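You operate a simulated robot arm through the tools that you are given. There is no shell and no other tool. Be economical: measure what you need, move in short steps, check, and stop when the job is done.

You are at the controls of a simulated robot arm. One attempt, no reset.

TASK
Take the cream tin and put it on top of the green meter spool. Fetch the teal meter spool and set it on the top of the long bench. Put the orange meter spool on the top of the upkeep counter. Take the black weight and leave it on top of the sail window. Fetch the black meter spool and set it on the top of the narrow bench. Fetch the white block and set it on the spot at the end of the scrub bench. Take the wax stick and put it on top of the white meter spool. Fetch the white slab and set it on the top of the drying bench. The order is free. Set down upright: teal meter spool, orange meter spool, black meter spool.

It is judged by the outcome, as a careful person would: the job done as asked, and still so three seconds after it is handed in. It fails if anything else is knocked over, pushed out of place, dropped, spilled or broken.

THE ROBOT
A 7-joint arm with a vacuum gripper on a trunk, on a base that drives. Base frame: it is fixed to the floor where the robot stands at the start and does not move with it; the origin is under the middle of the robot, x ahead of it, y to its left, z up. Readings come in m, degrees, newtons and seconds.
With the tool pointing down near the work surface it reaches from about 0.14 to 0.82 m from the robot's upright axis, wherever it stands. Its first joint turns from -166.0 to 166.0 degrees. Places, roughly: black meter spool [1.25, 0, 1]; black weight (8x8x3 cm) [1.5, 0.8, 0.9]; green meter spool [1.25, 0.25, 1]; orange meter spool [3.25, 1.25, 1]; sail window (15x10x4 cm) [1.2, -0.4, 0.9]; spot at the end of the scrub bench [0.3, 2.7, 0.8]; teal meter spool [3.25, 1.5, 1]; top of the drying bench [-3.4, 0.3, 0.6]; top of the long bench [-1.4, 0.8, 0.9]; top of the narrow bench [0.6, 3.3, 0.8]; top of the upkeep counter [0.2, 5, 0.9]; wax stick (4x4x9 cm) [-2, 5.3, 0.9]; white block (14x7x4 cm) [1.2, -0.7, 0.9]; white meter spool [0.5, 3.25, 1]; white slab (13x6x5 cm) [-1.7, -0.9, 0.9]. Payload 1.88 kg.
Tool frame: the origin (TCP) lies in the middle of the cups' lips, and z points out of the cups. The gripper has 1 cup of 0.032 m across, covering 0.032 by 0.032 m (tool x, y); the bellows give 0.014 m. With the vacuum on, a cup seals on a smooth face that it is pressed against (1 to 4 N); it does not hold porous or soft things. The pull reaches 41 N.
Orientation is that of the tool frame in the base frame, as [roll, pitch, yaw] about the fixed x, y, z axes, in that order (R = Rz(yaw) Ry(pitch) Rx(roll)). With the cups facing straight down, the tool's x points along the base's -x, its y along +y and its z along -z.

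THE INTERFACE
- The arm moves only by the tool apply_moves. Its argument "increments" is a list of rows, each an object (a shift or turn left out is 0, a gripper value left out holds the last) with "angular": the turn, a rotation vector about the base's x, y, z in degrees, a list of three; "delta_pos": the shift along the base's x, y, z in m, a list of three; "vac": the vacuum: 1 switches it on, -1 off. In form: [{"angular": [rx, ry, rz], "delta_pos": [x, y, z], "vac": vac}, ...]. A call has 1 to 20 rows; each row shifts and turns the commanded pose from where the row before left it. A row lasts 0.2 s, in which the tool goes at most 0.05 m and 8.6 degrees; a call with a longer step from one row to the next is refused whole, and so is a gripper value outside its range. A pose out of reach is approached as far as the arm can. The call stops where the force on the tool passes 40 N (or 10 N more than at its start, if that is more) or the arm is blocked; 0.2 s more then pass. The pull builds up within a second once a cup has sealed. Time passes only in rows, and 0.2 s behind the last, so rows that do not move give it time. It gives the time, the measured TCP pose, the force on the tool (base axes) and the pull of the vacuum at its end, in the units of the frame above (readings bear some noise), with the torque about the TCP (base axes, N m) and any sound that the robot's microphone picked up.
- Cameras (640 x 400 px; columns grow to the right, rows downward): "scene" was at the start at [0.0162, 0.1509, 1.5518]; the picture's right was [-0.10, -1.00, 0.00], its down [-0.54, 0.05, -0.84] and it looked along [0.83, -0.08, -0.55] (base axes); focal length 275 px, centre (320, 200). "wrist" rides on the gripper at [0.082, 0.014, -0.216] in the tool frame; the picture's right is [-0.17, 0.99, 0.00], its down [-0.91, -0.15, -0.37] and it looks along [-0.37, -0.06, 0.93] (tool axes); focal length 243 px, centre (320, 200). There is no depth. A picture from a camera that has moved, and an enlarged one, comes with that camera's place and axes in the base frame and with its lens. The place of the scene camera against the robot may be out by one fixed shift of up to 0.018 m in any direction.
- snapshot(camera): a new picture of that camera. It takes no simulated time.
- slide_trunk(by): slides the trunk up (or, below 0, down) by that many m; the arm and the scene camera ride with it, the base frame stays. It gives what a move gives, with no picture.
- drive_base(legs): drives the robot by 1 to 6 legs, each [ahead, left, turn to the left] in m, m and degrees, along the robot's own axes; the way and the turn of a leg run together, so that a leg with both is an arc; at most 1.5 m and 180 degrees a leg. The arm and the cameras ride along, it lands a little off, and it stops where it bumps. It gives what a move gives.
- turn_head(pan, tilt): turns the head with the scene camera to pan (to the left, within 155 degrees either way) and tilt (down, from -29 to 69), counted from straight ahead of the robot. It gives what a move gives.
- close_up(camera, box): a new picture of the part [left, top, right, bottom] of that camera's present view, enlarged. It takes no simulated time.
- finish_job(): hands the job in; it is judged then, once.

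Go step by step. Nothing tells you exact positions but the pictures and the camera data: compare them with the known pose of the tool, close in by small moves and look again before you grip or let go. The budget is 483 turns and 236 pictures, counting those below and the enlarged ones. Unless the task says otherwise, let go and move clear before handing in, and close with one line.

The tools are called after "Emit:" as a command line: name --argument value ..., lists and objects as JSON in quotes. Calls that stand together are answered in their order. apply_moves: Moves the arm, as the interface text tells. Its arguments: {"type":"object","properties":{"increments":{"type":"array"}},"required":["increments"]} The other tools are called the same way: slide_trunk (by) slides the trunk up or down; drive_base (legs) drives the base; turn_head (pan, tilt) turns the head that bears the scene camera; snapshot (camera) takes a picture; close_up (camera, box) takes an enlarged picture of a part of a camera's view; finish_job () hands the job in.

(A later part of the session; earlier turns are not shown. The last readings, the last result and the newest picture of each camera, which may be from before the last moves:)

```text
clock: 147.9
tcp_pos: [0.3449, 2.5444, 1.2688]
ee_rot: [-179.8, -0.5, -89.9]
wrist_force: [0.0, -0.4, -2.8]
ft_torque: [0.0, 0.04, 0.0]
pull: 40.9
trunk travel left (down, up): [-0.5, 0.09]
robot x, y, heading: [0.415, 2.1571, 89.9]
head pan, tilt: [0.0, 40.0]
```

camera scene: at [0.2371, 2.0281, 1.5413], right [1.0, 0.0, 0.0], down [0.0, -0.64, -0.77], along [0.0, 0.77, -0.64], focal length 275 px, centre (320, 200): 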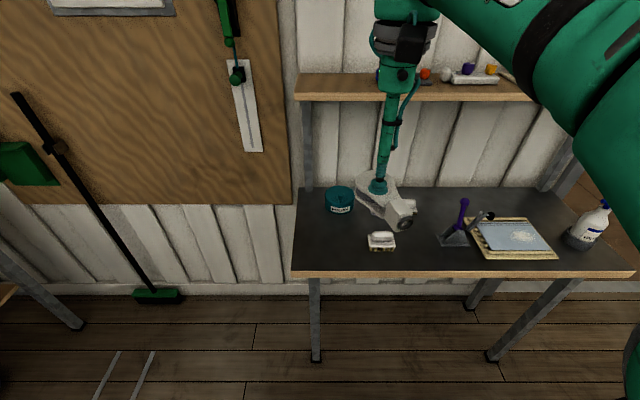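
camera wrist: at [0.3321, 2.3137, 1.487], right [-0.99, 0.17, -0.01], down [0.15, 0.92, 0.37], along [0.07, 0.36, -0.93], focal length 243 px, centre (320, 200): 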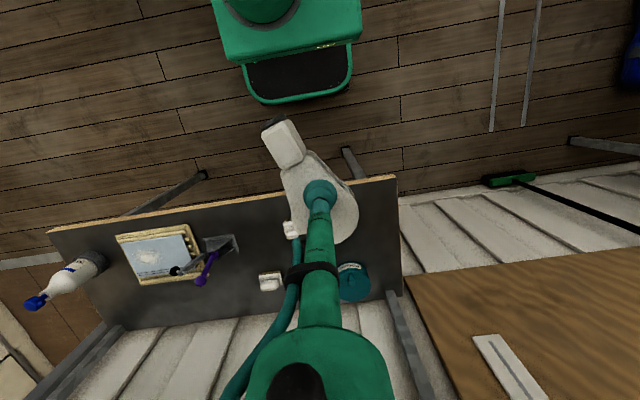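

Emit:
apply_moves --increments '[{"delta_pos": [-0.02, 0.03, -0.03]}, {"delta_pos": [-0.02, 0.03, -0.03]}, {"delta_pos": [-0.02, 0.03, -0.03]}, {"delta_pos": [-0.015, 0.03, -0.03]}, {"delta_pos": [0, 0.035, -0.03]}, {"delta_pos": [0, 0, -0.045]}, {"delta_pos": [0, 0, -0.045]}, {"delta_pos": [0, 0, -0.045]}, {}]'

Emit:
close_up --camera "scene" --box '[280, 190, 460, 310]'

Emit:
snapshot --camera "wrist"

```text
clock: 149.9
tcp_pos: [0.2695, 2.7012, 0.9841]
ee_rot: [-179.8, -0.6, -89.9]
wrist_force: [-0.2, -0.1, -1.6]
ft_torque: [0.05, 0.05, 0.02]
pull: 40.7
trunk travel left (down, up): [-0.5, 0.09]
robot x, y, heading: [0.412, 2.1578, 90.1]
head pan, tilt: [0.0, 40.0]
```

```text
3.33 times, centred on (370, 250) of scene
camera zoom: at [0.2367, 2.1782, 1.5413], right [1.0, 0.0, 0.0], down [0.0, -0.64, -0.77], along [0.0, 0.77, -0.64], focal length 916 px, centre (153, 33)
```

zoom: 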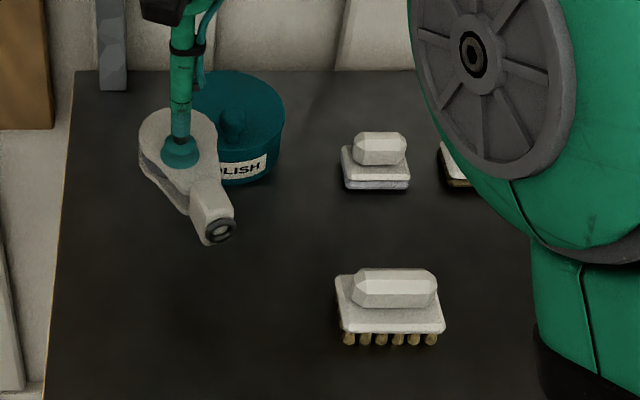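

```text
163 pictures are left
camera wrist: at [0.2566, 2.6197, 1.2008], right [-0.99, 0.16, -0.01], down [0.15, 0.92, 0.37], along [0.07, 0.36, -0.93], focal length 243 px, centre (320, 200)
```

wrist: 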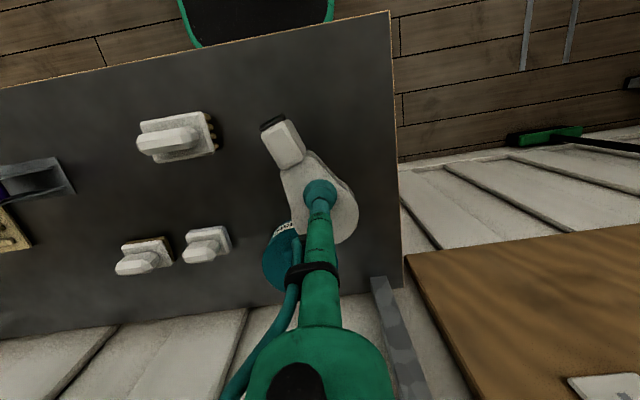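

Good clearance to the polish tin and the brush. I lower.

Emit:
apply_moves --increments '[{"delta_pos": [0, -0.01, -0.04]}, {"delta_pos": [0, 0, -0.04]}, {"delta_pos": [0, 0, -0.02]}, {}]'

Emit:
close_up --camera "scene" --box '[280, 190, 460, 310]'

```text
clock: 150.9
tcp_pos: [0.2702, 2.6905, 0.8841]
ee_rot: [-179.8, -0.5, -89.9]
wrist_force: [-0.2, 0.3, -2.4]
ft_torque: [0.02, 0.04, -0.02]
pull: 41.0
trunk travel left (down, up): [-0.5, 0.09]
robot x, y, heading: [0.4151, 2.1576, 90.0]
head pan, tilt: [0.0, 40.0]
```

```text
3.33 times, centred on (370, 250) of scene
camera zoom: at [0.2368, 2.178, 1.5413], right [1.0, 0.0, 0.0], down [0.0, -0.64, -0.77], along [0.0, 0.77, -0.64], focal length 916 px, centre (153, 33)
```

zoom: 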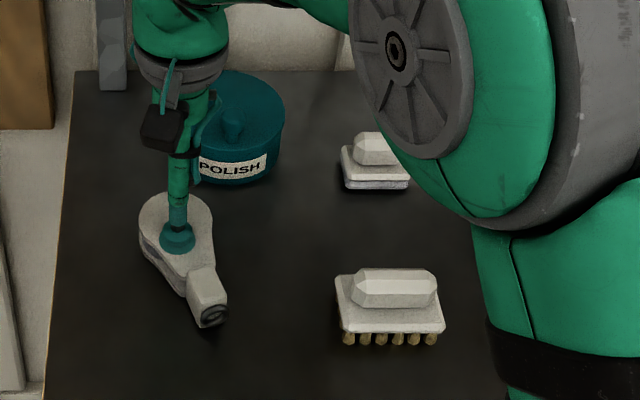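

Emit:
apply_moves --increments '[{"delta_pos": [0, 0, -0.015]}, {"delta_pos": [0, 0, -0.008]}, {"delta_pos": [0, 0, -0.005]}, {"delta_pos": [0, 0, -0.005]}, {}]'

```text
clock: 151.6
tcp_pos: [0.2679, 2.6933, 0.8654]
ee_rot: [-180.0, 0.2, -89.9]
wrist_force: [0.6, -1.1, 11.8]
ft_torque: [-0.08, -0.1, -0.24]
pull: 41.0
trunk travel left (down, up): [-0.5, 0.09]
robot x, y, heading: [0.4128, 2.1586, 90.1]
head pan, tilt: [0.0, 40.0]
stopped in row 3: the force on the tool passed its limit (the readings are from after the stop); the commanded pose is now the measured one
```

Contact. Release and rise.

Emit:
apply_moves --increments '[{"vac": -1}, {}, {}, {"delta_pos": [0, 0, 0.003]}, {}, {"delta_pos": [0, 0, 0.01]}, {"delta_pos": [0, 0, 0.04]}, {"delta_pos": [0, -0.01, 0.045]}, {"delta_pos": [0, -0.03, 0.035]}, {"delta_pos": [0, -0.03, 0.035]}, {"delta_pos": [0, -0.03, 0.035]}, {"delta_pos": [0, -0.03, 0.035]}, {"delta_pos": [0, -0.03, 0.035]}]'

Emit:
snapshot --camera "scene"

```text
clock: 154.4
tcp_pos: [0.2683, 2.5313, 1.1396]
ee_rot: [-179.9, -0.2, -90.0]
wrist_force: [0.7, 0.5, -0.7]
ft_torque: [-0.04, 0.02, -0.02]
pull: 0.0
trunk travel left (down, up): [-0.5, 0.09]
robot x, y, heading: [0.4115, 2.1589, 90.3]
head pan, tilt: [0.0, 40.0]
```

```text
161 pictures are left
camera scene: at [0.2368, 2.1777, 1.5413], right [1.0, 0.0, 0.0], down [0.0, -0.64, -0.77], along [0.0, 0.77, -0.64], focal length 275 px, centre (320, 200)
```

scene: 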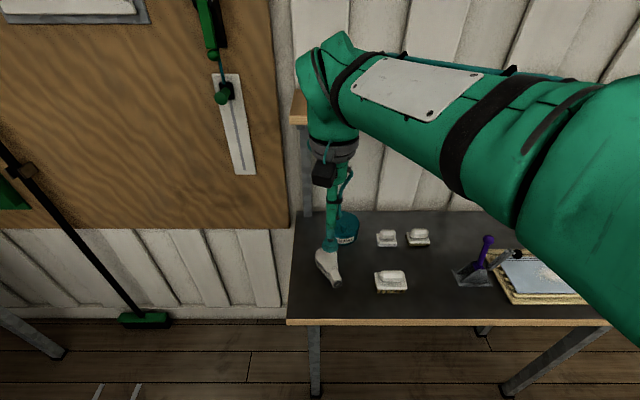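

The white block sits on the spot. Next the white slab on the long bench's far side; I drive through the middle aisle and around the right end of the long bench.

Emit:
apply_moves --increments '[{"delta_pos": [0.03, 0, 0.03]}, {"delta_pos": [0.03, 0, 0.03]}, {"delta_pos": [0.03, 0, 0.03]}]'

Emit:
drive_base --legs '[[-0.12, 0, 0], [0, 0.76, 0], [0, 0, 90], [0, 1.3, 0]]'

Emit:
turn_head --pan 20 --tilt 30

Emit:
snapshot --camera "scene"

```text
clock: 155.2
tcp_pos: [0.3564, 2.5327, 1.2276]
ee_rot: [-180.0, -0.1, -90.0]
wrist_force: [0.0, -0.1, 0.2]
ft_torque: [0.0, -0.02, 0.0]
pull: 0.0
trunk travel left (down, up): [-0.5, 0.09]
robot x, y, heading: [0.4138, 2.1543, 90.3]
head pan, tilt: [0.0, 40.0]
```

```text
clock: 170.1
tcp_pos: [-0.6989, 0.6648, 1.2268]
ee_rot: [-179.9, 0.0, 1.5]
wrist_force: [0.0, -0.1, -0.5]
ft_torque: [-0.04, 0.02, 0.0]
pull: 0.1
trunk travel left (down, up): [-0.5, 0.09]
robot x, y, heading: [-0.327, 0.73, -178.3]
head pan, tilt: [0.0, 40.0]
```

```text
clock: 171.0
tcp_pos: [-0.7003, 0.6641, 1.2272]
ee_rot: [-179.8, 0.1, 1.5]
wrist_force: [-0.1, 0.6, -1.0]
ft_torque: [0.0, -0.01, 0.0]
pull: 0.1
trunk travel left (down, up): [-0.5, 0.09]
robot x, y, heading: [-0.3271, 0.7289, -178.9]
head pan, tilt: [20.0, 30.0]
```

```text
160 pictures are left
camera scene: at [-0.3582, 0.5303, 1.5566], right [-0.37, 0.93, 0.0], down [0.47, 0.18, -0.87], along [-0.81, -0.32, -0.5], focal length 275 px, centre (320, 200)
```

scene: 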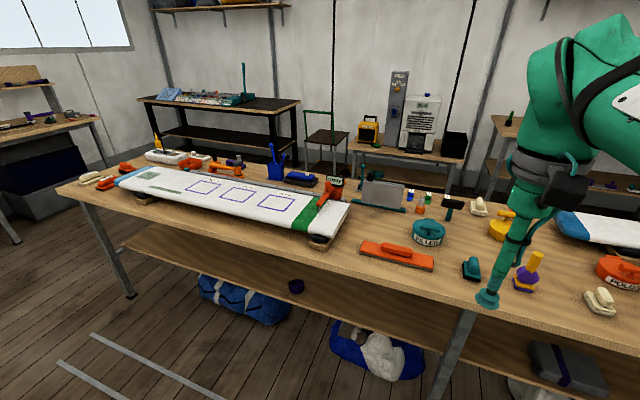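

Emit:
close_up --camera "scene" --box '[60, 120, 260, 220]'

Emit:
close_up --camera "scene" --box '[300, 60, 500, 190]'

Emit:
close_up --camera "scene" --box '[340, 180, 640, 340]'

```text
3.20 times, centred on (160, 170) of scene
camera zoom: at [-0.3582, 0.5303, 1.5566], right [-0.37, 0.93, 0.0], down [0.47, 0.18, -0.87], along [-0.81, -0.32, -0.5], focal length 879 px, centre (832, 296)
```

zoom: 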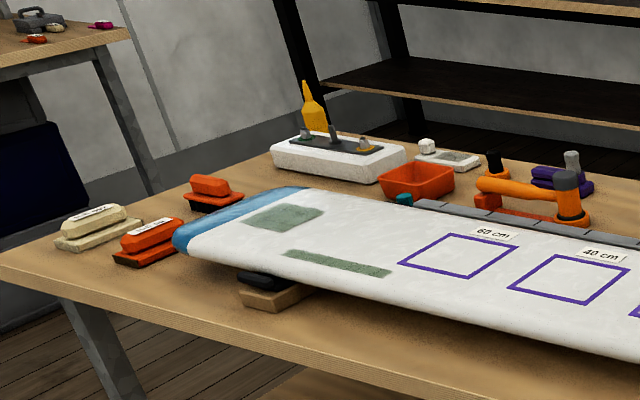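

```text
3.08 times, centred on (400, 125) of scene
camera zoom: at [-0.3582, 0.5303, 1.5566], right [-0.37, 0.93, 0.0], down [0.47, 0.18, -0.87], along [-0.81, -0.32, -0.5], focal length 846 px, centre (74, 431)
```

zoom: 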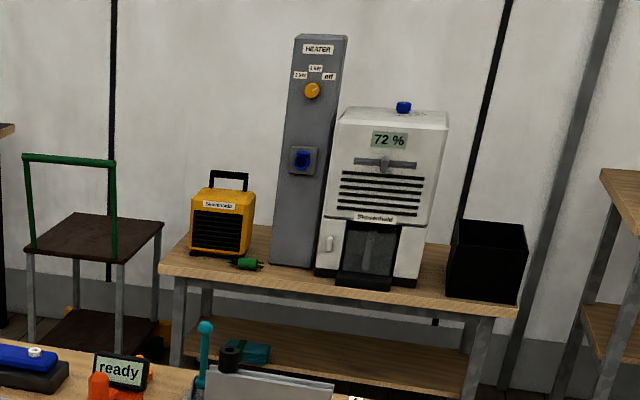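

```text
2.13 times, centred on (490, 260) of scene
camera zoom: at [-0.3582, 0.5303, 1.5566], right [-0.37, 0.93, 0.0], down [0.47, 0.18, -0.87], along [-0.81, -0.32, -0.5], focal length 586 px, centre (-43, 72)
```

zoom: 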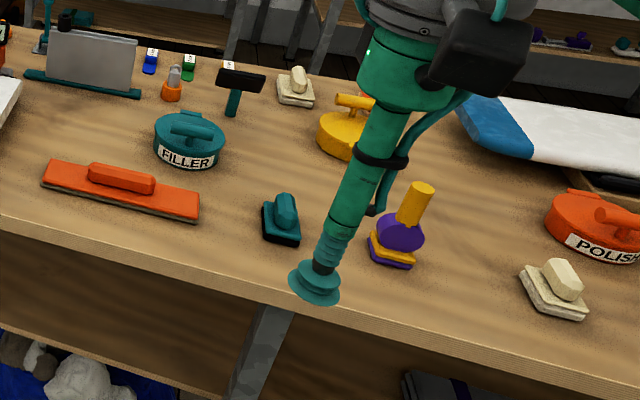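

The slab is the small white piece with a grey-green pad near (-1.69, -0.87). The drying bench with heater is at x≈-3.2. I continue around the long bench's right end.

Emit:
drive_base --legs '[[0, 1.3, -1], [0, 1.28, 0], [1.2, 0, 0]]'

Emit:
turn_head --pan -30 --tilt 30

Emit:
snapshot --camera "scene"

```text
clock: 189.2
tcp_pos: [-1.8569, -1.8608, 1.2276]
ee_rot: [-179.9, -0.1, -2.1]
wrist_force: [0.1, -0.1, 0.5]
ft_torque: [0.01, 0.01, 0.0]
pull: 0.0
trunk travel left (down, up): [-0.5, 0.09]
robot x, y, heading: [-1.4833, -1.8159, 177.9]
head pan, tilt: [20.0, 30.0]
```

```text
clock: 190.4
tcp_pos: [-1.8574, -1.8612, 1.2272]
ee_rot: [-179.8, -0.1, -2.0]
wrist_force: [0.5, -0.4, -0.1]
ft_torque: [-0.01, 0.0, 0.0]
pull: 0.2
trunk travel left (down, up): [-0.5, 0.09]
robot x, y, heading: [-1.4805, -1.819, 177.8]
head pan, tilt: [-30.0, 30.0]
```

```text
156 pictures are left
camera scene: at [-1.5151, -1.9411, 1.5567], right [0.53, 0.85, 0.0], down [0.42, -0.26, -0.87], along [-0.74, 0.46, -0.5], focal length 275 px, centre (320, 200)
```

scene: 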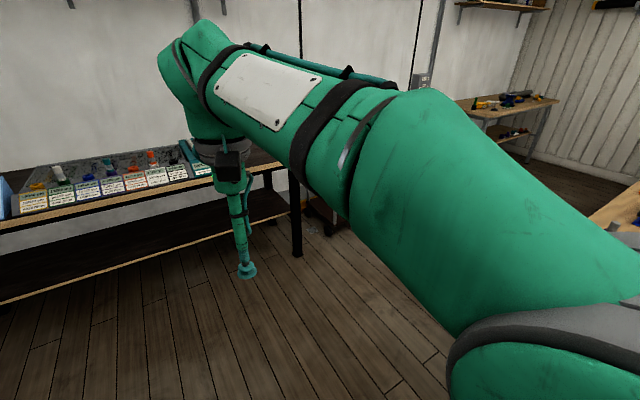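

Emit:
turn_head --pan -85 --tilt 30

Emit:
snapshot --camera "scene"

Emit:
turn_head --pan 30 --tilt 30

Emit:
snapshot --camera "scene"

```text
clock: 191.6
tcp_pos: [-1.8585, -1.8614, 1.227]
ee_rot: [-179.9, 0.0, -2.0]
wrist_force: [-0.4, 0.2, -0.9]
ft_torque: [0.02, -0.02, 0.02]
pull: 0.1
trunk travel left (down, up): [-0.5, 0.09]
robot x, y, heading: [-1.4783, -1.819, 178.1]
head pan, tilt: [-85.0, 30.0]
```

```text
155 pictures are left
camera scene: at [-1.4431, -1.8986, 1.5567], right [1.0, 0.05, 0.0], down [0.03, -0.5, -0.87], along [-0.05, 0.86, -0.5], focal length 275 px, centre (320, 200)
```

scene: 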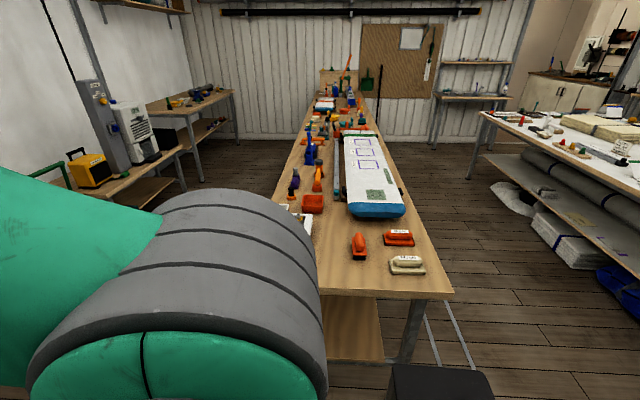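

```text
clock: 193.6
tcp_pos: [-1.8577, -1.8603, 1.2266]
ee_rot: [-179.9, 0.0, -1.9]
wrist_force: [-0.5, 0.5, 0.1]
ft_torque: [-0.01, -0.04, 0.02]
pull: 0.0
trunk travel left (down, up): [-0.5, 0.09]
robot x, y, heading: [-1.4783, -1.8196, 177.8]
head pan, tilt: [30.0, 30.0]
```

```text
154 pictures are left
camera scene: at [-1.5181, -2.0314, 1.5567], right [-0.47, 0.88, 0.0], down [0.44, 0.23, -0.87], along [-0.76, -0.41, -0.5], focal length 275 px, centre (320, 200)
```

scene: 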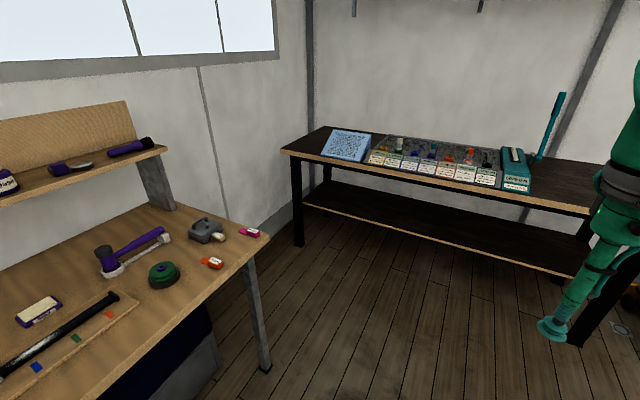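

The long bench spans x -1.75…-1.05; the aisle behind it is clear at x≈-2.35. I drive in and face the slab.

Emit:
drive_base --legs '[[0.87, 0, 0], [0, 0, -88], [0.92, 0, 0], [0, 0, -90]]'

Emit:
turn_head --pan 0 --tilt 40

Emit:
snapshot --camera "scene"

Emit:
snapshot --camera "wrist"

```text
clock: 210.2
tcp_pos: [-1.9675, -0.7916, 1.2269]
ee_rot: [-179.9, 0.0, -179.5]
wrist_force: [0.4, -0.1, 0.4]
ft_torque: [0.0, -0.03, -0.01]
pull: 0.1
trunk travel left (down, up): [-0.5, 0.09]
robot x, y, heading: [-2.3474, -0.8504, 0.7]
head pan, tilt: [30.0, 30.0]
```

```text
clock: 211.1
tcp_pos: [-1.968, -0.7905, 1.2265]
ee_rot: [-179.9, 0.0, -179.5]
wrist_force: [0.2, 0.2, 0.1]
ft_torque: [0.01, 0.01, -0.03]
pull: 0.1
trunk travel left (down, up): [-0.5, 0.09]
robot x, y, heading: [-2.3445, -0.8465, 0.6]
head pan, tilt: [0.0, 40.0]
```

```text
153 pictures are left
camera scene: at [-2.3326, -0.6893, 1.5414], right [0.01, -1.0, 0.0], down [-0.64, -0.01, -0.77], along [0.77, 0.01, -0.64], focal length 275 px, centre (320, 200)
```

scene: 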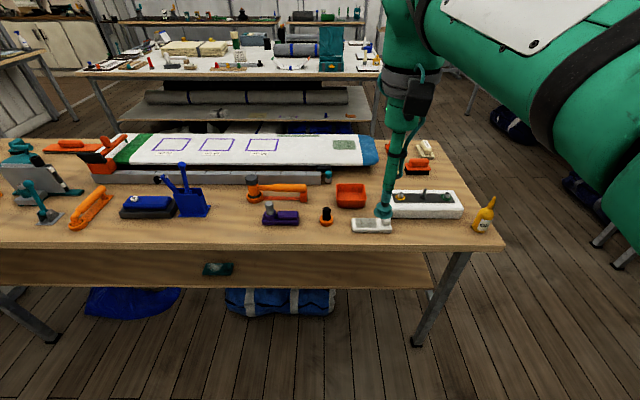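

```text
152 pictures are left
camera wrist: at [-2.0493, -0.7787, 1.4436], right [0.16, 0.99, 0.0], down [0.92, -0.14, 0.37], along [0.37, -0.06, -0.93], focal length 243 px, centre (320, 200)
```

wrist: 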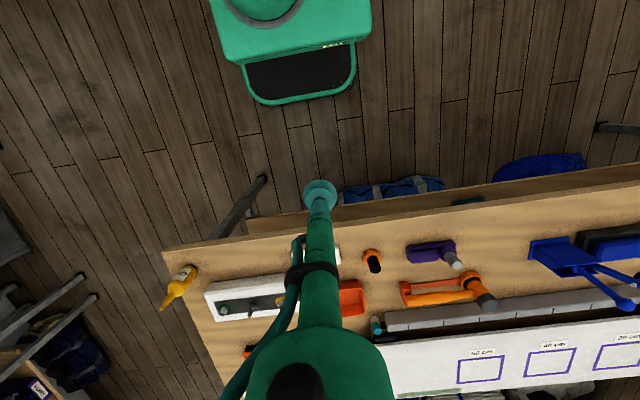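

Emit:
close_up --camera "scene" --box '[330, 180, 480, 250]'

Emit:
drive_base --legs '[[0.12, 0, 0]]'

Emit:
apply_moves --increments '[{"delta_pos": [0.045, -0.01, -0.02]}, {"delta_pos": [0.045, -0.02, -0.005]}, {"delta_pos": [0.03, -0.03, -0.02]}]'

Emit:
snapshot --camera "wrist"

```text
4.27 times, centred on (405, 215) of scene
camera zoom: at [-2.3326, -0.6893, 1.5414], right [0.01, -1.0, 0.0], down [-0.64, -0.01, -0.77], along [0.77, 0.01, -0.64], focal length 1172 px, centre (-43, 136)
```

zoom: 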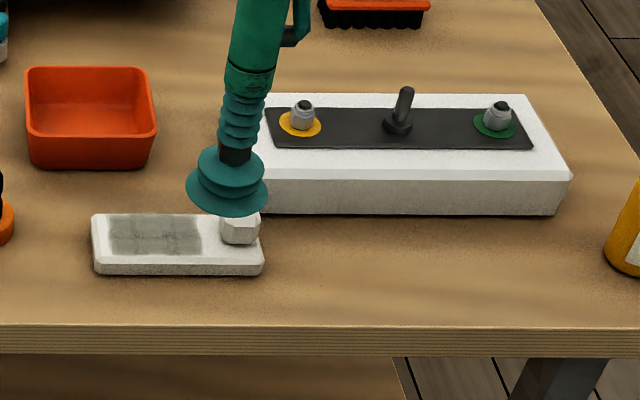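

```text
clock: 212.4
tcp_pos: [-1.8487, -0.7898, 1.2275]
ee_rot: [-179.9, -0.2, -179.5]
wrist_force: [-1.0, -0.3, 0.1]
ft_torque: [-0.01, 0.0, 0.01]
pull: 0.1
trunk travel left (down, up): [-0.5, 0.09]
robot x, y, heading: [-2.2227, -0.8489, 0.7]
head pan, tilt: [0.0, 40.0]
```

```text
refused: row 1 steps farther than a row can; nothing moved
```

```text
150 pictures are left
camera wrist: at [-1.9295, -0.7775, 1.4434], right [0.16, 0.99, 0.0], down [0.92, -0.14, 0.37], along [0.37, -0.06, -0.93], focal length 243 px, centre (320, 200)
```

wrist: 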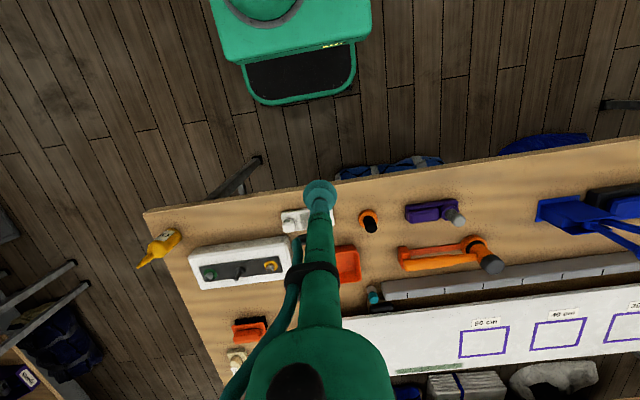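

The slab is a flat body with a hex knob on its right end; I'll grip its flat area at about (-1.655, -0.84). I move above it.

Emit:
apply_moves --increments '[{"delta_pos": [0.04, -0.01, -0.02]}, {"delta_pos": [0.04, -0.01, -0.02]}, {"delta_pos": [0.04, -0.01, -0.02]}, {"delta_pos": [0.04, -0.01, -0.02]}, {"delta_pos": [0.034, -0.008, -0.03]}, {"delta_pos": [0, 0, -0.045]}, {"delta_pos": [0, 0, -0.045]}, {}]'

Emit:
close_up --camera "wrist" --box '[240, 100, 400, 240]'

```text
clock: 214.2
tcp_pos: [-1.6564, -0.8368, 1.0262]
ee_rot: [-179.8, 0.0, -179.5]
wrist_force: [0.1, -0.5, 0.2]
ft_torque: [0.03, 0.0, -0.03]
pull: 0.1
trunk travel left (down, up): [-0.5, 0.09]
robot x, y, heading: [-2.2265, -0.8518, 0.6]
head pan, tilt: [0.0, 40.0]
```

```text
2.86 times, centred on (320, 170) of wrist
camera zoom: at [-1.7369, -0.8252, 1.2432], right [0.16, 0.99, 0.0], down [0.92, -0.15, 0.37], along [0.37, -0.06, -0.93], focal length 693 px, centre (320, 286)
```

zoom: 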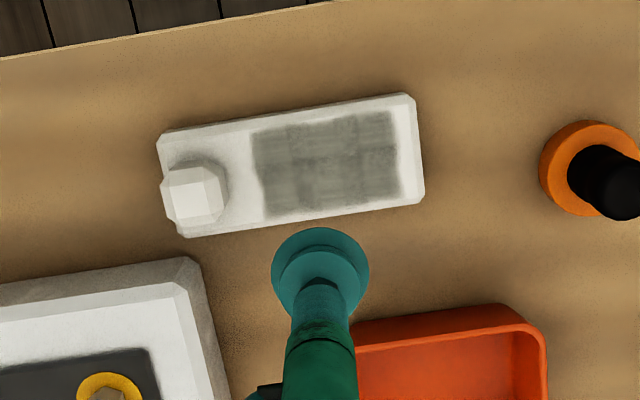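

Emit:
apply_moves --increments '[{"delta_pos": [-0.003, -0.008, -0.04], "vac": 1}, {"delta_pos": [0, 0, -0.045]}, {"delta_pos": [0, 0, -0.03]}, {"delta_pos": [0, 0, -0.01]}, {"delta_pos": [0, 0, -0.005]}, {}]'

Emit:
close_up --camera "wrist" --box '[240, 100, 400, 240]'

```text
clock: 215.6
tcp_pos: [-1.6586, -0.8471, 0.8995]
ee_rot: [-179.9, 0.2, -179.5]
wrist_force: [-0.6, 0.2, 17.4]
ft_torque: [0.06, 0.15, -0.14]
pull: 40.7
trunk travel left (down, up): [-0.5, 0.09]
robot x, y, heading: [-2.2207, -0.8502, 0.3]
head pan, tilt: [0.0, 40.0]
```

```text
2.86 times, centred on (320, 170) of wrist
camera zoom: at [-1.7399, -0.8343, 1.1154], right [0.16, 0.99, 0.0], down [0.91, -0.15, 0.38], along [0.37, -0.06, -0.93], focal length 693 px, centre (320, 286)
```

zoom: 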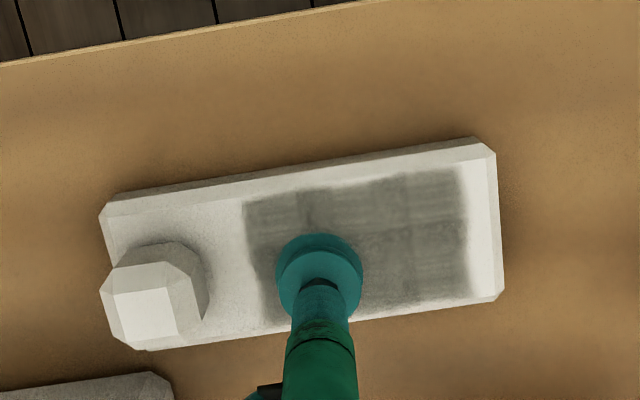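

Sealed on the slab. I lift and retract it.

Emit:
apply_moves --increments '[{"delta_pos": [0, 0, 0.015]}, {"delta_pos": [0, 0, 0.04]}, {"delta_pos": [0, 0, 0.045]}, {"delta_pos": [0, 0, 0.045]}, {"delta_pos": [0, 0, 0.045]}, {"delta_pos": [-0.03, 0, 0.035]}, {"delta_pos": [-0.035, 0, 0.03]}, {"delta_pos": [-0.035, 0, 0.03]}, {"delta_pos": [-0.045, 0, 0.0]}, {"delta_pos": [-0.045, 0, 0.0]}]'

Emit:
snapshot --camera "wrist"

```text
clock: 217.8
tcp_pos: [-1.8491, -0.8465, 1.1808]
ee_rot: [-179.9, -0.1, -179.6]
wrist_force: [0.0, 0.1, -1.7]
ft_torque: [-0.01, 0.01, 0.0]
pull: 40.2
trunk travel left (down, up): [-0.5, 0.09]
robot x, y, heading: [-2.2238, -0.8471, 0.5]
head pan, tilt: [0.0, 40.0]
```

```text
147 pictures are left
camera wrist: at [-1.9301, -0.8347, 1.3977], right [0.16, 0.99, 0.0], down [0.92, -0.15, 0.37], along [0.37, -0.06, -0.93], focal length 243 px, centre (320, 200)
```

wrist: 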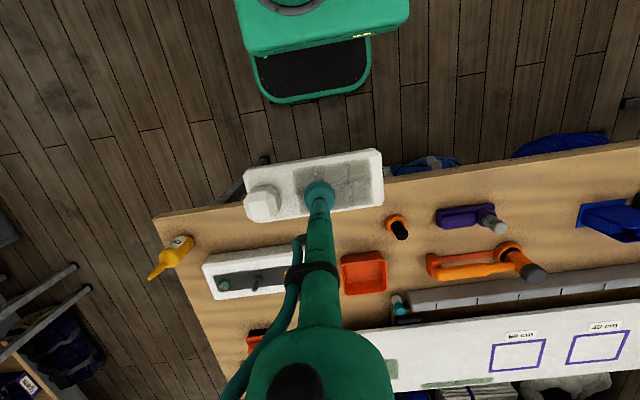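

Held. I drive to the drying bench at y≈0.3 and face it.

Emit:
drive_base --legs '[[-0.15, 0, 0], [0, 0, 90], [1.12, 0, 0], [0, 0, 90]]'

Emit:
snapshot --camera "scene"

Emit:
snapshot --camera "wrist"

```text
clock: 232.2
tcp_pos: [-2.7907, 0.2383, 1.1812]
ee_rot: [-179.9, -0.1, 3.3]
wrist_force: [-0.3, -0.5, -0.4]
ft_torque: [-0.02, 0.03, -0.02]
pull: 40.6
trunk travel left (down, up): [-0.5, 0.09]
robot x, y, heading: [-2.4143, 0.2519, -176.7]
head pan, tilt: [0.0, 40.0]
```

```text
146 pictures are left
camera scene: at [-2.4422, 0.0885, 1.5413], right [-0.06, 1.0, 0.0], down [0.64, 0.04, -0.77], along [-0.76, -0.04, -0.64], focal length 275 px, centre (320, 200)
```

scene: 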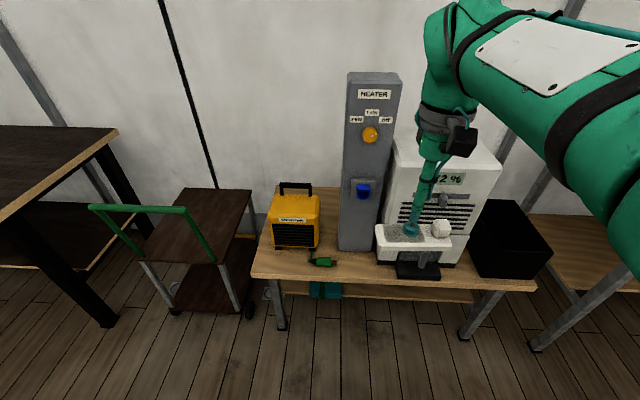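

```text
145 pictures are left
camera wrist: at [-2.7064, 0.2277, 1.3976], right [-0.11, -0.99, 0.0], down [-0.92, 0.1, 0.37], along [-0.37, 0.04, -0.93], focal length 243 px, centre (320, 200)
```

wrist: 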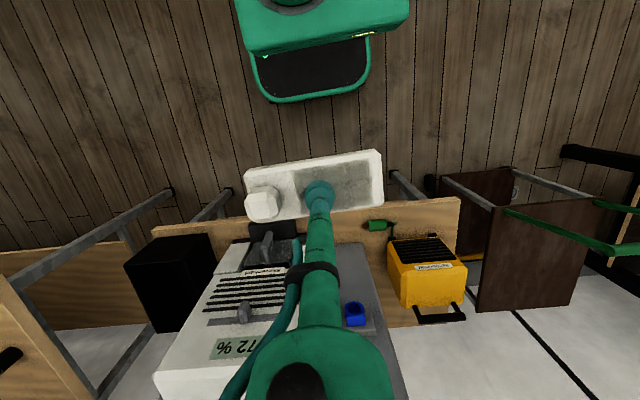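

Free area on the drying bench: in front of the heater, between the green plug and the dehumidifier tray (x -3.22…-3.06, y 0.10…0.36). I drive closer, straighten, then lower the trunk.

Emit:
drive_base --legs '[[0.15, 0, -3.3]]'

Emit:
slide_trunk --by -0.3

Emit:
snapshot --camera "scene"

Emit:
snapshot --camera "wrist"

```text
clock: 233.5
tcp_pos: [-2.9421, 0.2555, 1.1801]
ee_rot: [-180.0, -0.1, -0.1]
wrist_force: [0.7, -0.5, -1.2]
ft_torque: [-0.05, 0.0, -0.03]
pull: 40.4
trunk travel left (down, up): [-0.5, 0.09]
robot x, y, heading: [-2.569, 0.2521, 180.3]
head pan, tilt: [0.0, 40.0]
```

```text
clock: 236.5
tcp_pos: [-2.9415, 0.2567, 0.881]
ee_rot: [-179.9, 0.0, -0.2]
wrist_force: [0.6, -0.9, -1.7]
ft_torque: [-0.01, 0.0, 0.01]
pull: 40.4
trunk travel left (down, up): [-0.2, 0.39]
robot x, y, heading: [-2.5647, 0.2553, 180.1]
head pan, tilt: [0.0, 40.0]
```

```text
144 pictures are left
camera scene: at [-2.6031, 0.0854, 1.2414], right [0.0, 1.0, 0.0], down [0.64, 0.0, -0.77], along [-0.77, 0.0, -0.64], focal length 275 px, centre (320, 200)
```

scene: 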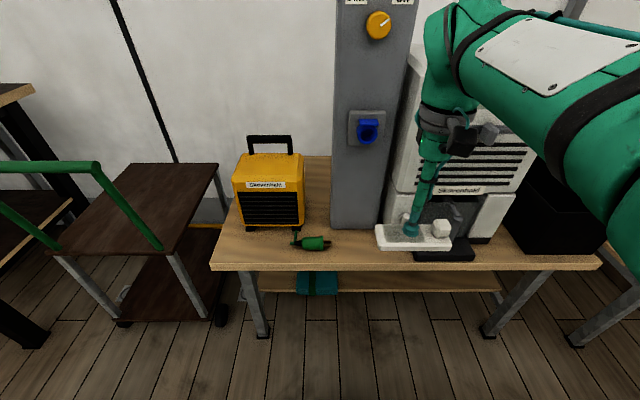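

```text
143 pictures are left
camera wrist: at [-2.8591, 0.2404, 1.0975], right [-0.17, -0.99, 0.0], down [-0.91, 0.15, 0.37], along [-0.37, 0.06, -0.93], focal length 243 px, centre (320, 200)
```

wrist: 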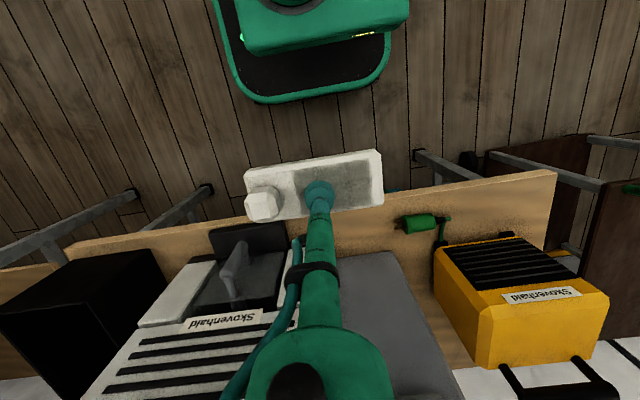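

Target for the TCP: (-3.135, 0.225). I move out over it and down to z≈0.70.

Emit:
apply_moves --increments '[{"delta_pos": [-0.04, -0.008, 0]}, {"delta_pos": [-0.04, -0.008, 0]}, {"delta_pos": [-0.04, -0.008, -0.02]}, {"delta_pos": [-0.04, -0.008, -0.02]}, {"delta_pos": [-0.033, 0, -0.03]}, {"delta_pos": [0, 0, -0.04]}, {"delta_pos": [0, 0, -0.04]}, {}]'

Emit:
snapshot --camera "scene"

Emit:
snapshot --camera "wrist"

```text
clock: 237.8
tcp_pos: [-3.1229, 0.2219, 0.8193]
ee_rot: [179.8, -0.1, -0.4]
wrist_force: [25.6, 2.2, 5.7]
ft_torque: [-0.48, 4.52, 0.29]
pull: 41.1
trunk travel left (down, up): [-0.2, 0.39]
robot x, y, heading: [-2.5616, 0.2537, 180.3]
head pan, tilt: [0.0, 40.0]
stopped in row 6: the force on the tool passed its limit (the readings are from after the stop); the commanded pose is now the measured one
```

```text
142 pictures are left
camera scene: at [-2.6001, 0.0856, 1.2415], right [0.0, 1.0, 0.0], down [0.64, 0.0, -0.77], along [-0.77, 0.0, -0.64], focal length 275 px, centre (320, 200)
```

scene: 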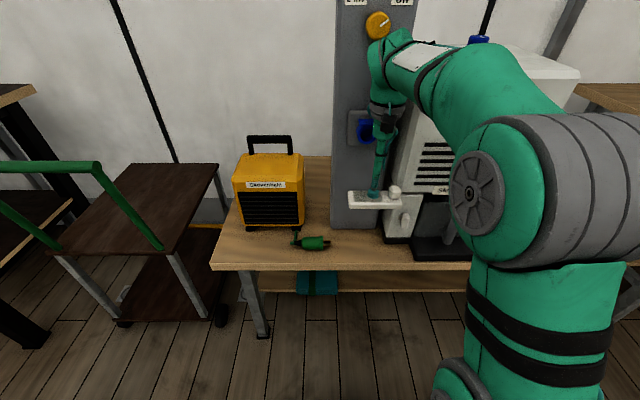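

```text
141 pictures are left
camera wrist: at [-3.0408, 0.2076, 1.0356], right [-0.17, -0.99, 0.0], down [-0.91, 0.16, 0.37], along [-0.37, 0.06, -0.93], focal length 243 px, centre (320, 200)
```

wrist: 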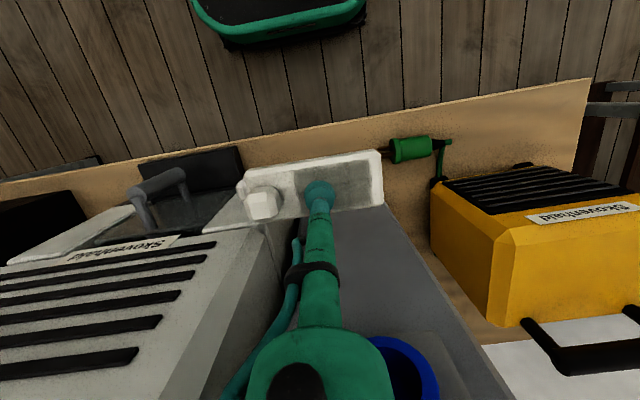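

The wrist touched the heater's blue plug. I back off right away.

Emit:
apply_moves --increments '[{"delta_pos": [0.02, 0, 0]}, {"delta_pos": [0.04, 0, 0]}, {"delta_pos": [0.04, 0, 0]}, {"delta_pos": [0.04, 0, 0]}]'

Emit:
snapshot --camera "scene"

```text
clock: 238.8
tcp_pos: [-2.9865, 0.2248, 0.8149]
ee_rot: [179.8, -0.3, -0.3]
wrist_force: [-0.2, 1.0, -0.5]
ft_torque: [-0.01, -0.08, 0.03]
pull: 40.6
trunk travel left (down, up): [-0.2, 0.39]
robot x, y, heading: [-2.5646, 0.2512, 179.8]
head pan, tilt: [0.0, 40.0]
```

```text
140 pictures are left
camera scene: at [-2.6036, 0.0853, 1.2413], right [0.0, 1.0, 0.0], down [0.64, 0.0, -0.77], along [-0.77, 0.0, -0.64], focal length 275 px, centre (320, 200)
```

scene: 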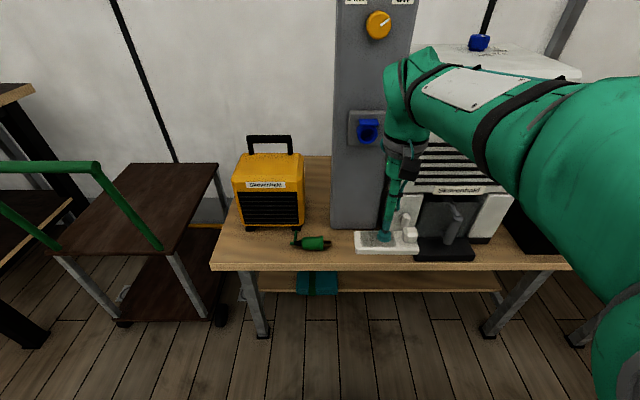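

The heater hasn't moved. I choose a safer place: in front of the low yellow heater (x -3.2…-3.075, y -0.2…0). I shift the base 0.33 m to its left.

Emit:
drive_base --legs '[[0, 0.33, 0]]'

Emit:
snapshot --camera "scene"

Emit:
snapshot --camera "wrist"

```text
clock: 240.9
tcp_pos: [-2.9869, -0.1027, 0.8164]
ee_rot: [179.9, -0.2, -0.2]
wrist_force: [1.0, 0.5, -1.7]
ft_torque: [0.01, 0.02, 0.02]
pull: 40.4
trunk travel left (down, up): [-0.2, 0.39]
robot x, y, heading: [-2.5646, -0.0724, 180.2]
head pan, tilt: [0.0, 40.0]
```

```text
139 pictures are left
camera scene: at [-2.6033, -0.2428, 1.2413], right [0.0, 1.0, 0.0], down [0.64, 0.0, -0.77], along [-0.77, 0.0, -0.64], focal length 275 px, centre (320, 200)
```

scene: 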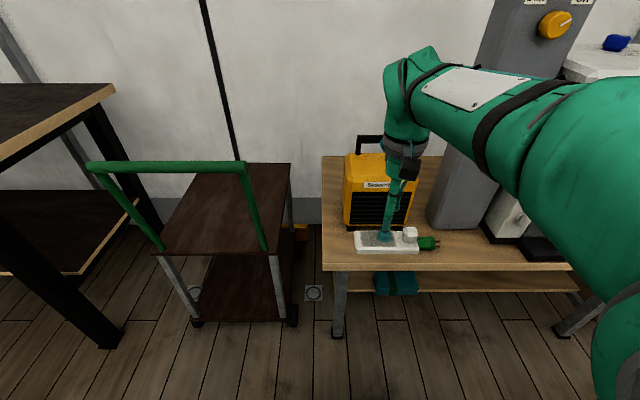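

```text
138 pictures are left
camera wrist: at [-2.9049, -0.1183, 1.0331], right [-0.17, -0.99, 0.0], down [-0.92, 0.16, 0.37], along [-0.37, 0.06, -0.93], focal length 243 px, centre (320, 200)
```

wrist: 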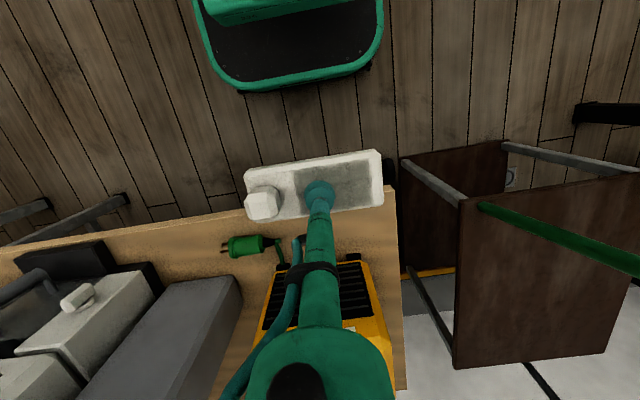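

I place it at TCP (-3.14, -0.125): clear of plug cord (y≥0.0) and bench end (-0.23). Moving in steps.

Emit:
apply_moves --increments '[{"delta_pos": [-0.04, -0.008, 0]}, {"delta_pos": [-0.04, -0.008, 0]}, {"delta_pos": [-0.04, -0.006, 0]}, {"delta_pos": [-0.033, 0, -0.01]}, {"delta_pos": [0, 0, -0.04]}, {"delta_pos": [0, 0, -0.03]}, {}]'

Emit:
snapshot --camera "scene"

Emit:
snapshot --camera "wrist"

```text
clock: 242.5
tcp_pos: [-3.1387, -0.1244, 0.7359]
ee_rot: [179.9, -0.2, -0.2]
wrist_force: [0.6, 0.7, -1.5]
ft_torque: [0.0, 0.0, 0.02]
pull: 41.2
trunk travel left (down, up): [-0.2, 0.39]
robot x, y, heading: [-2.5669, -0.0738, 180.1]
head pan, tilt: [0.0, 40.0]
```

```text
137 pictures are left
camera scene: at [-2.6033, -0.2428, 1.2413], right [0.0, 1.0, 0.0], down [0.64, 0.0, -0.77], along [-0.77, 0.0, -0.64], focal length 275 px, centre (320, 200)
```

scene: 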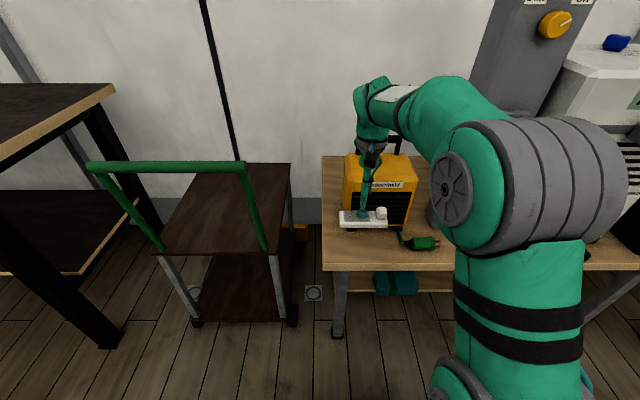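

```text
136 pictures are left
camera wrist: at [-3.0576, -0.1397, 0.9533], right [-0.17, -0.99, 0.0], down [-0.92, 0.16, 0.37], along [-0.37, 0.06, -0.93], focal length 243 px, centre (320, 200)
```

wrist: 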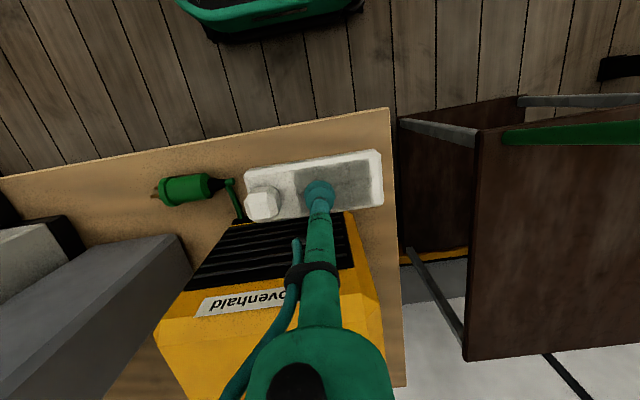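

Emit:
apply_moves --increments '[{"delta_pos": [0.013, 0, -0.03]}, {"delta_pos": [0, 0, -0.03]}, {"delta_pos": [0, 0, -0.01]}, {"delta_pos": [0, 0, -0.006]}, {}]'

Emit:
close_up --camera "scene" --box '[310, 180, 460, 280]'

```text
clock: 243.7
tcp_pos: [-3.1284, -0.1248, 0.6603]
ee_rot: [179.9, -0.1, -0.2]
wrist_force: [0.1, 0.2, -1.2]
ft_torque: [-0.03, 0.02, -0.01]
pull: 40.8
trunk travel left (down, up): [-0.2, 0.39]
robot x, y, heading: [-2.5621, -0.0753, 180.1]
head pan, tilt: [0.0, 40.0]
```

```text
4.00 times, centred on (385, 230) of scene
camera zoom: at [-2.6033, -0.2428, 1.2413], right [0.0, 1.0, 0.0], down [0.64, 0.0, -0.77], along [-0.77, 0.0, -0.64], focal length 1099 px, centre (60, 80)
```

zoom: 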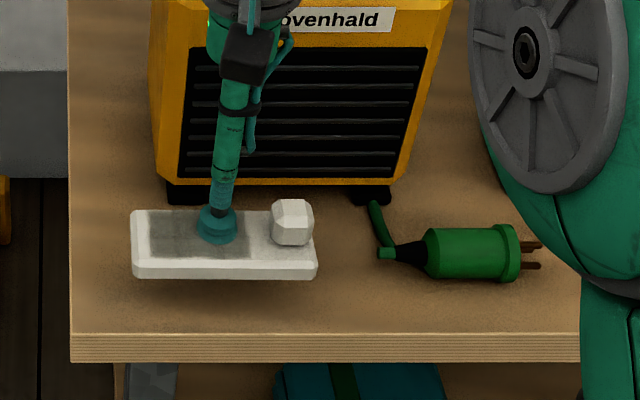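

Emit:
apply_moves --increments '[{"delta_pos": [0, 0, -0.01]}, {"delta_pos": [0, 0, -0.005]}, {"delta_pos": [0, 0, -0.004]}, {"delta_pos": [0, 0, -0.004]}, {"delta_pos": [0, 0, -0.004]}, {}]'

```text
clock: 245.1
tcp_pos: [-3.1266, -0.1259, 0.6319]
ee_rot: [179.9, -0.3, -0.4]
wrist_force: [0.9, -0.6, -1.2]
ft_torque: [-0.02, 0.05, 0.02]
pull: 40.6
trunk travel left (down, up): [-0.2, 0.39]
robot x, y, heading: [-2.5687, -0.0769, 180.0]
head pan, tilt: [0.0, 40.0]
```

Emit:
apply_moves --increments '[{"delta_pos": [0, 0, -0.004]}, {"delta_pos": [0, 0, -0.003]}, {"delta_pos": [0, 0, -0.003]}, {}]'

```text
clock: 246.1
tcp_pos: [-3.1264, -0.1248, 0.6236]
ee_rot: [179.9, -0.2, -0.3]
wrist_force: [0.1, 0.3, -0.5]
ft_torque: [0.0, 0.0, 0.0]
pull: 40.7
trunk travel left (down, up): [-0.2, 0.39]
robot x, y, heading: [-2.5677, -0.0732, 180.0]
head pan, tilt: [0.0, 40.0]
```

Emit:
apply_moves --increments '[{"delta_pos": [0, 0, -0.003]}, {"delta_pos": [0, 0, -0.002]}, {"delta_pos": [0, 0, -0.002]}, {}]'

Emit:
close_up --camera "scene" --box '[310, 180, 460, 280]'

```text
clock: 247.1
tcp_pos: [-3.1282, -0.1257, 0.6198]
ee_rot: [179.9, -0.1, -0.3]
wrist_force: [5.0, 1.2, 23.6]
ft_torque: [0.07, -0.03, -0.17]
pull: 40.5
trunk travel left (down, up): [-0.2, 0.39]
robot x, y, heading: [-2.5623, -0.0725, 180.2]
head pan, tilt: [0.0, 40.0]
```

```text
4.00 times, centred on (385, 230) of scene
camera zoom: at [-2.6017, -0.2427, 1.2416], right [0.0, 1.0, 0.0], down [0.64, 0.0, -0.77], along [-0.77, 0.0, -0.64], focal length 1099 px, centre (60, 80)
```

zoom: 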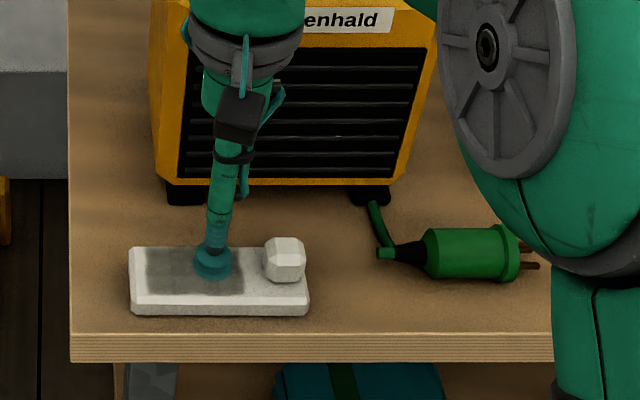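

The slab rests flat on the bench near the front edge, fully on it. Release and rise, backing away.

Emit:
apply_moves --increments '[{"vac": -1}, {}, {}, {"delta_pos": [0, 0, 0.004]}, {}, {"delta_pos": [0, 0, 0.01]}, {"delta_pos": [0, 0, 0.04]}, {"delta_pos": [0, 0, 0.045]}, {"delta_pos": [0.02, 0, 0.04]}, {"delta_pos": [0.04, 0, 0.02]}, {"delta_pos": [0.045, 0, 0.0]}, {"delta_pos": [0.045, 0, 0.0]}]'

Emit:
close_up --camera "scene" --box '[310, 180, 460, 280]'

Emit:
slide_trunk --by 0.3

```text
clock: 249.7
tcp_pos: [-2.9767, -0.125, 0.774]
ee_rot: [179.9, -0.4, -0.2]
wrist_force: [-0.2, -0.3, 0.3]
ft_torque: [0.0, -0.05, 0.01]
pull: 0.0
trunk travel left (down, up): [-0.2, 0.39]
robot x, y, heading: [-2.5619, -0.0776, 179.8]
head pan, tilt: [0.0, 40.0]
```

```text
4.00 times, centred on (385, 230) of scene
camera zoom: at [-2.6038, -0.2429, 1.2413], right [0.0, 1.0, 0.0], down [0.64, 0.0, -0.77], along [-0.77, 0.0, -0.64], focal length 1099 px, centre (60, 80)
```

zoom: 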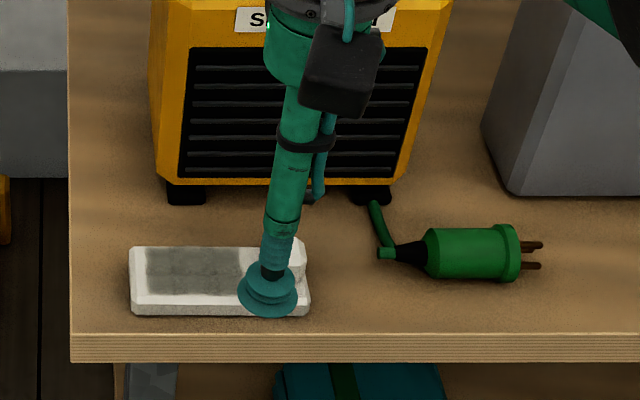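

```text
clock: 252.7
tcp_pos: [-2.9775, -0.1248, 1.0743]
ee_rot: [179.9, -0.3, -0.3]
wrist_force: [0.2, 0.3, 0.1]
ft_torque: [-0.04, -0.01, 0.04]
pull: 0.0
trunk travel left (down, up): [-0.5, 0.09]
robot x, y, heading: [-2.5651, -0.0749, 180.4]
head pan, tilt: [0.0, 40.0]
```

The slab is done. Next the black spool: I tuck the arm and drive back around to the far side of the main table via its right end.

Emit:
apply_moves --increments '[{"delta_pos": [0.02, 0.01, 0.04]}, {"delta_pos": [0.02, 0.01, 0.04]}, {"delta_pos": [0.02, 0.01, 0.04]}]'

Emit:
drive_base --legs '[[-0.17, 0, 0], [0, 1.2, 0], [0, 0.6, 0], [-1.0, 0, 0]]'

Emit:
turn_head --pan 150 --tilt 25

Emit:
snapshot --camera "scene"

```text
clock: 253.5
tcp_pos: [-2.9169, -0.0944, 1.192]
ee_rot: [179.9, -0.3, -0.3]
wrist_force: [0.4, 0.7, -0.5]
ft_torque: [-0.03, -0.03, 0.03]
pull: 0.0
trunk travel left (down, up): [-0.5, 0.09]
robot x, y, heading: [-2.5664, -0.0758, 180.0]
head pan, tilt: [0.0, 40.0]
```

```text
clock: 268.3
tcp_pos: [-1.7477, -1.8588, 1.1923]
ee_rot: [179.9, -0.3, 0.4]
wrist_force: [0.9, 0.4, 0.2]
ft_torque: [-0.02, 0.03, -0.01]
pull: 0.0
trunk travel left (down, up): [-0.5, 0.09]
robot x, y, heading: [-1.3964, -1.8309, -179.3]
head pan, tilt: [0.0, 40.0]
```

```text
clock: 270.6
tcp_pos: [-1.7479, -1.8582, 1.1921]
ee_rot: [179.9, -0.3, 0.5]
wrist_force: [-0.3, 1.2, -0.1]
ft_torque: [-0.01, 0.0, 0.0]
pull: 0.0
trunk travel left (down, up): [-0.5, 0.09]
robot x, y, heading: [-1.3996, -1.8335, -179.5]
head pan, tilt: [150.0, 25.0]
```

```text
132 pictures are left
camera scene: at [-1.2658, -2.0468, 1.5646], right [-0.49, -0.87, 0.0], down [-0.37, 0.21, -0.91], along [0.79, -0.44, -0.42], focal length 275 px, centre (320, 200)
```

scene: 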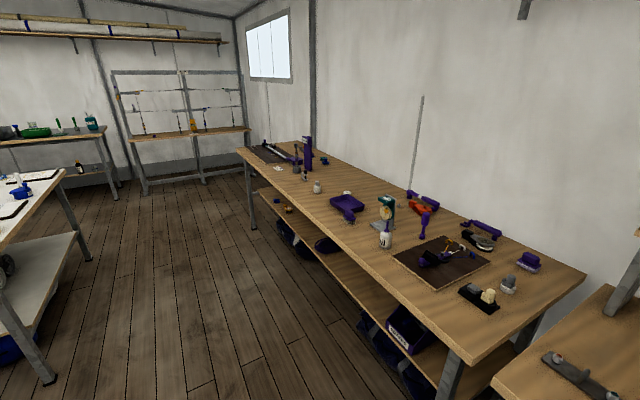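

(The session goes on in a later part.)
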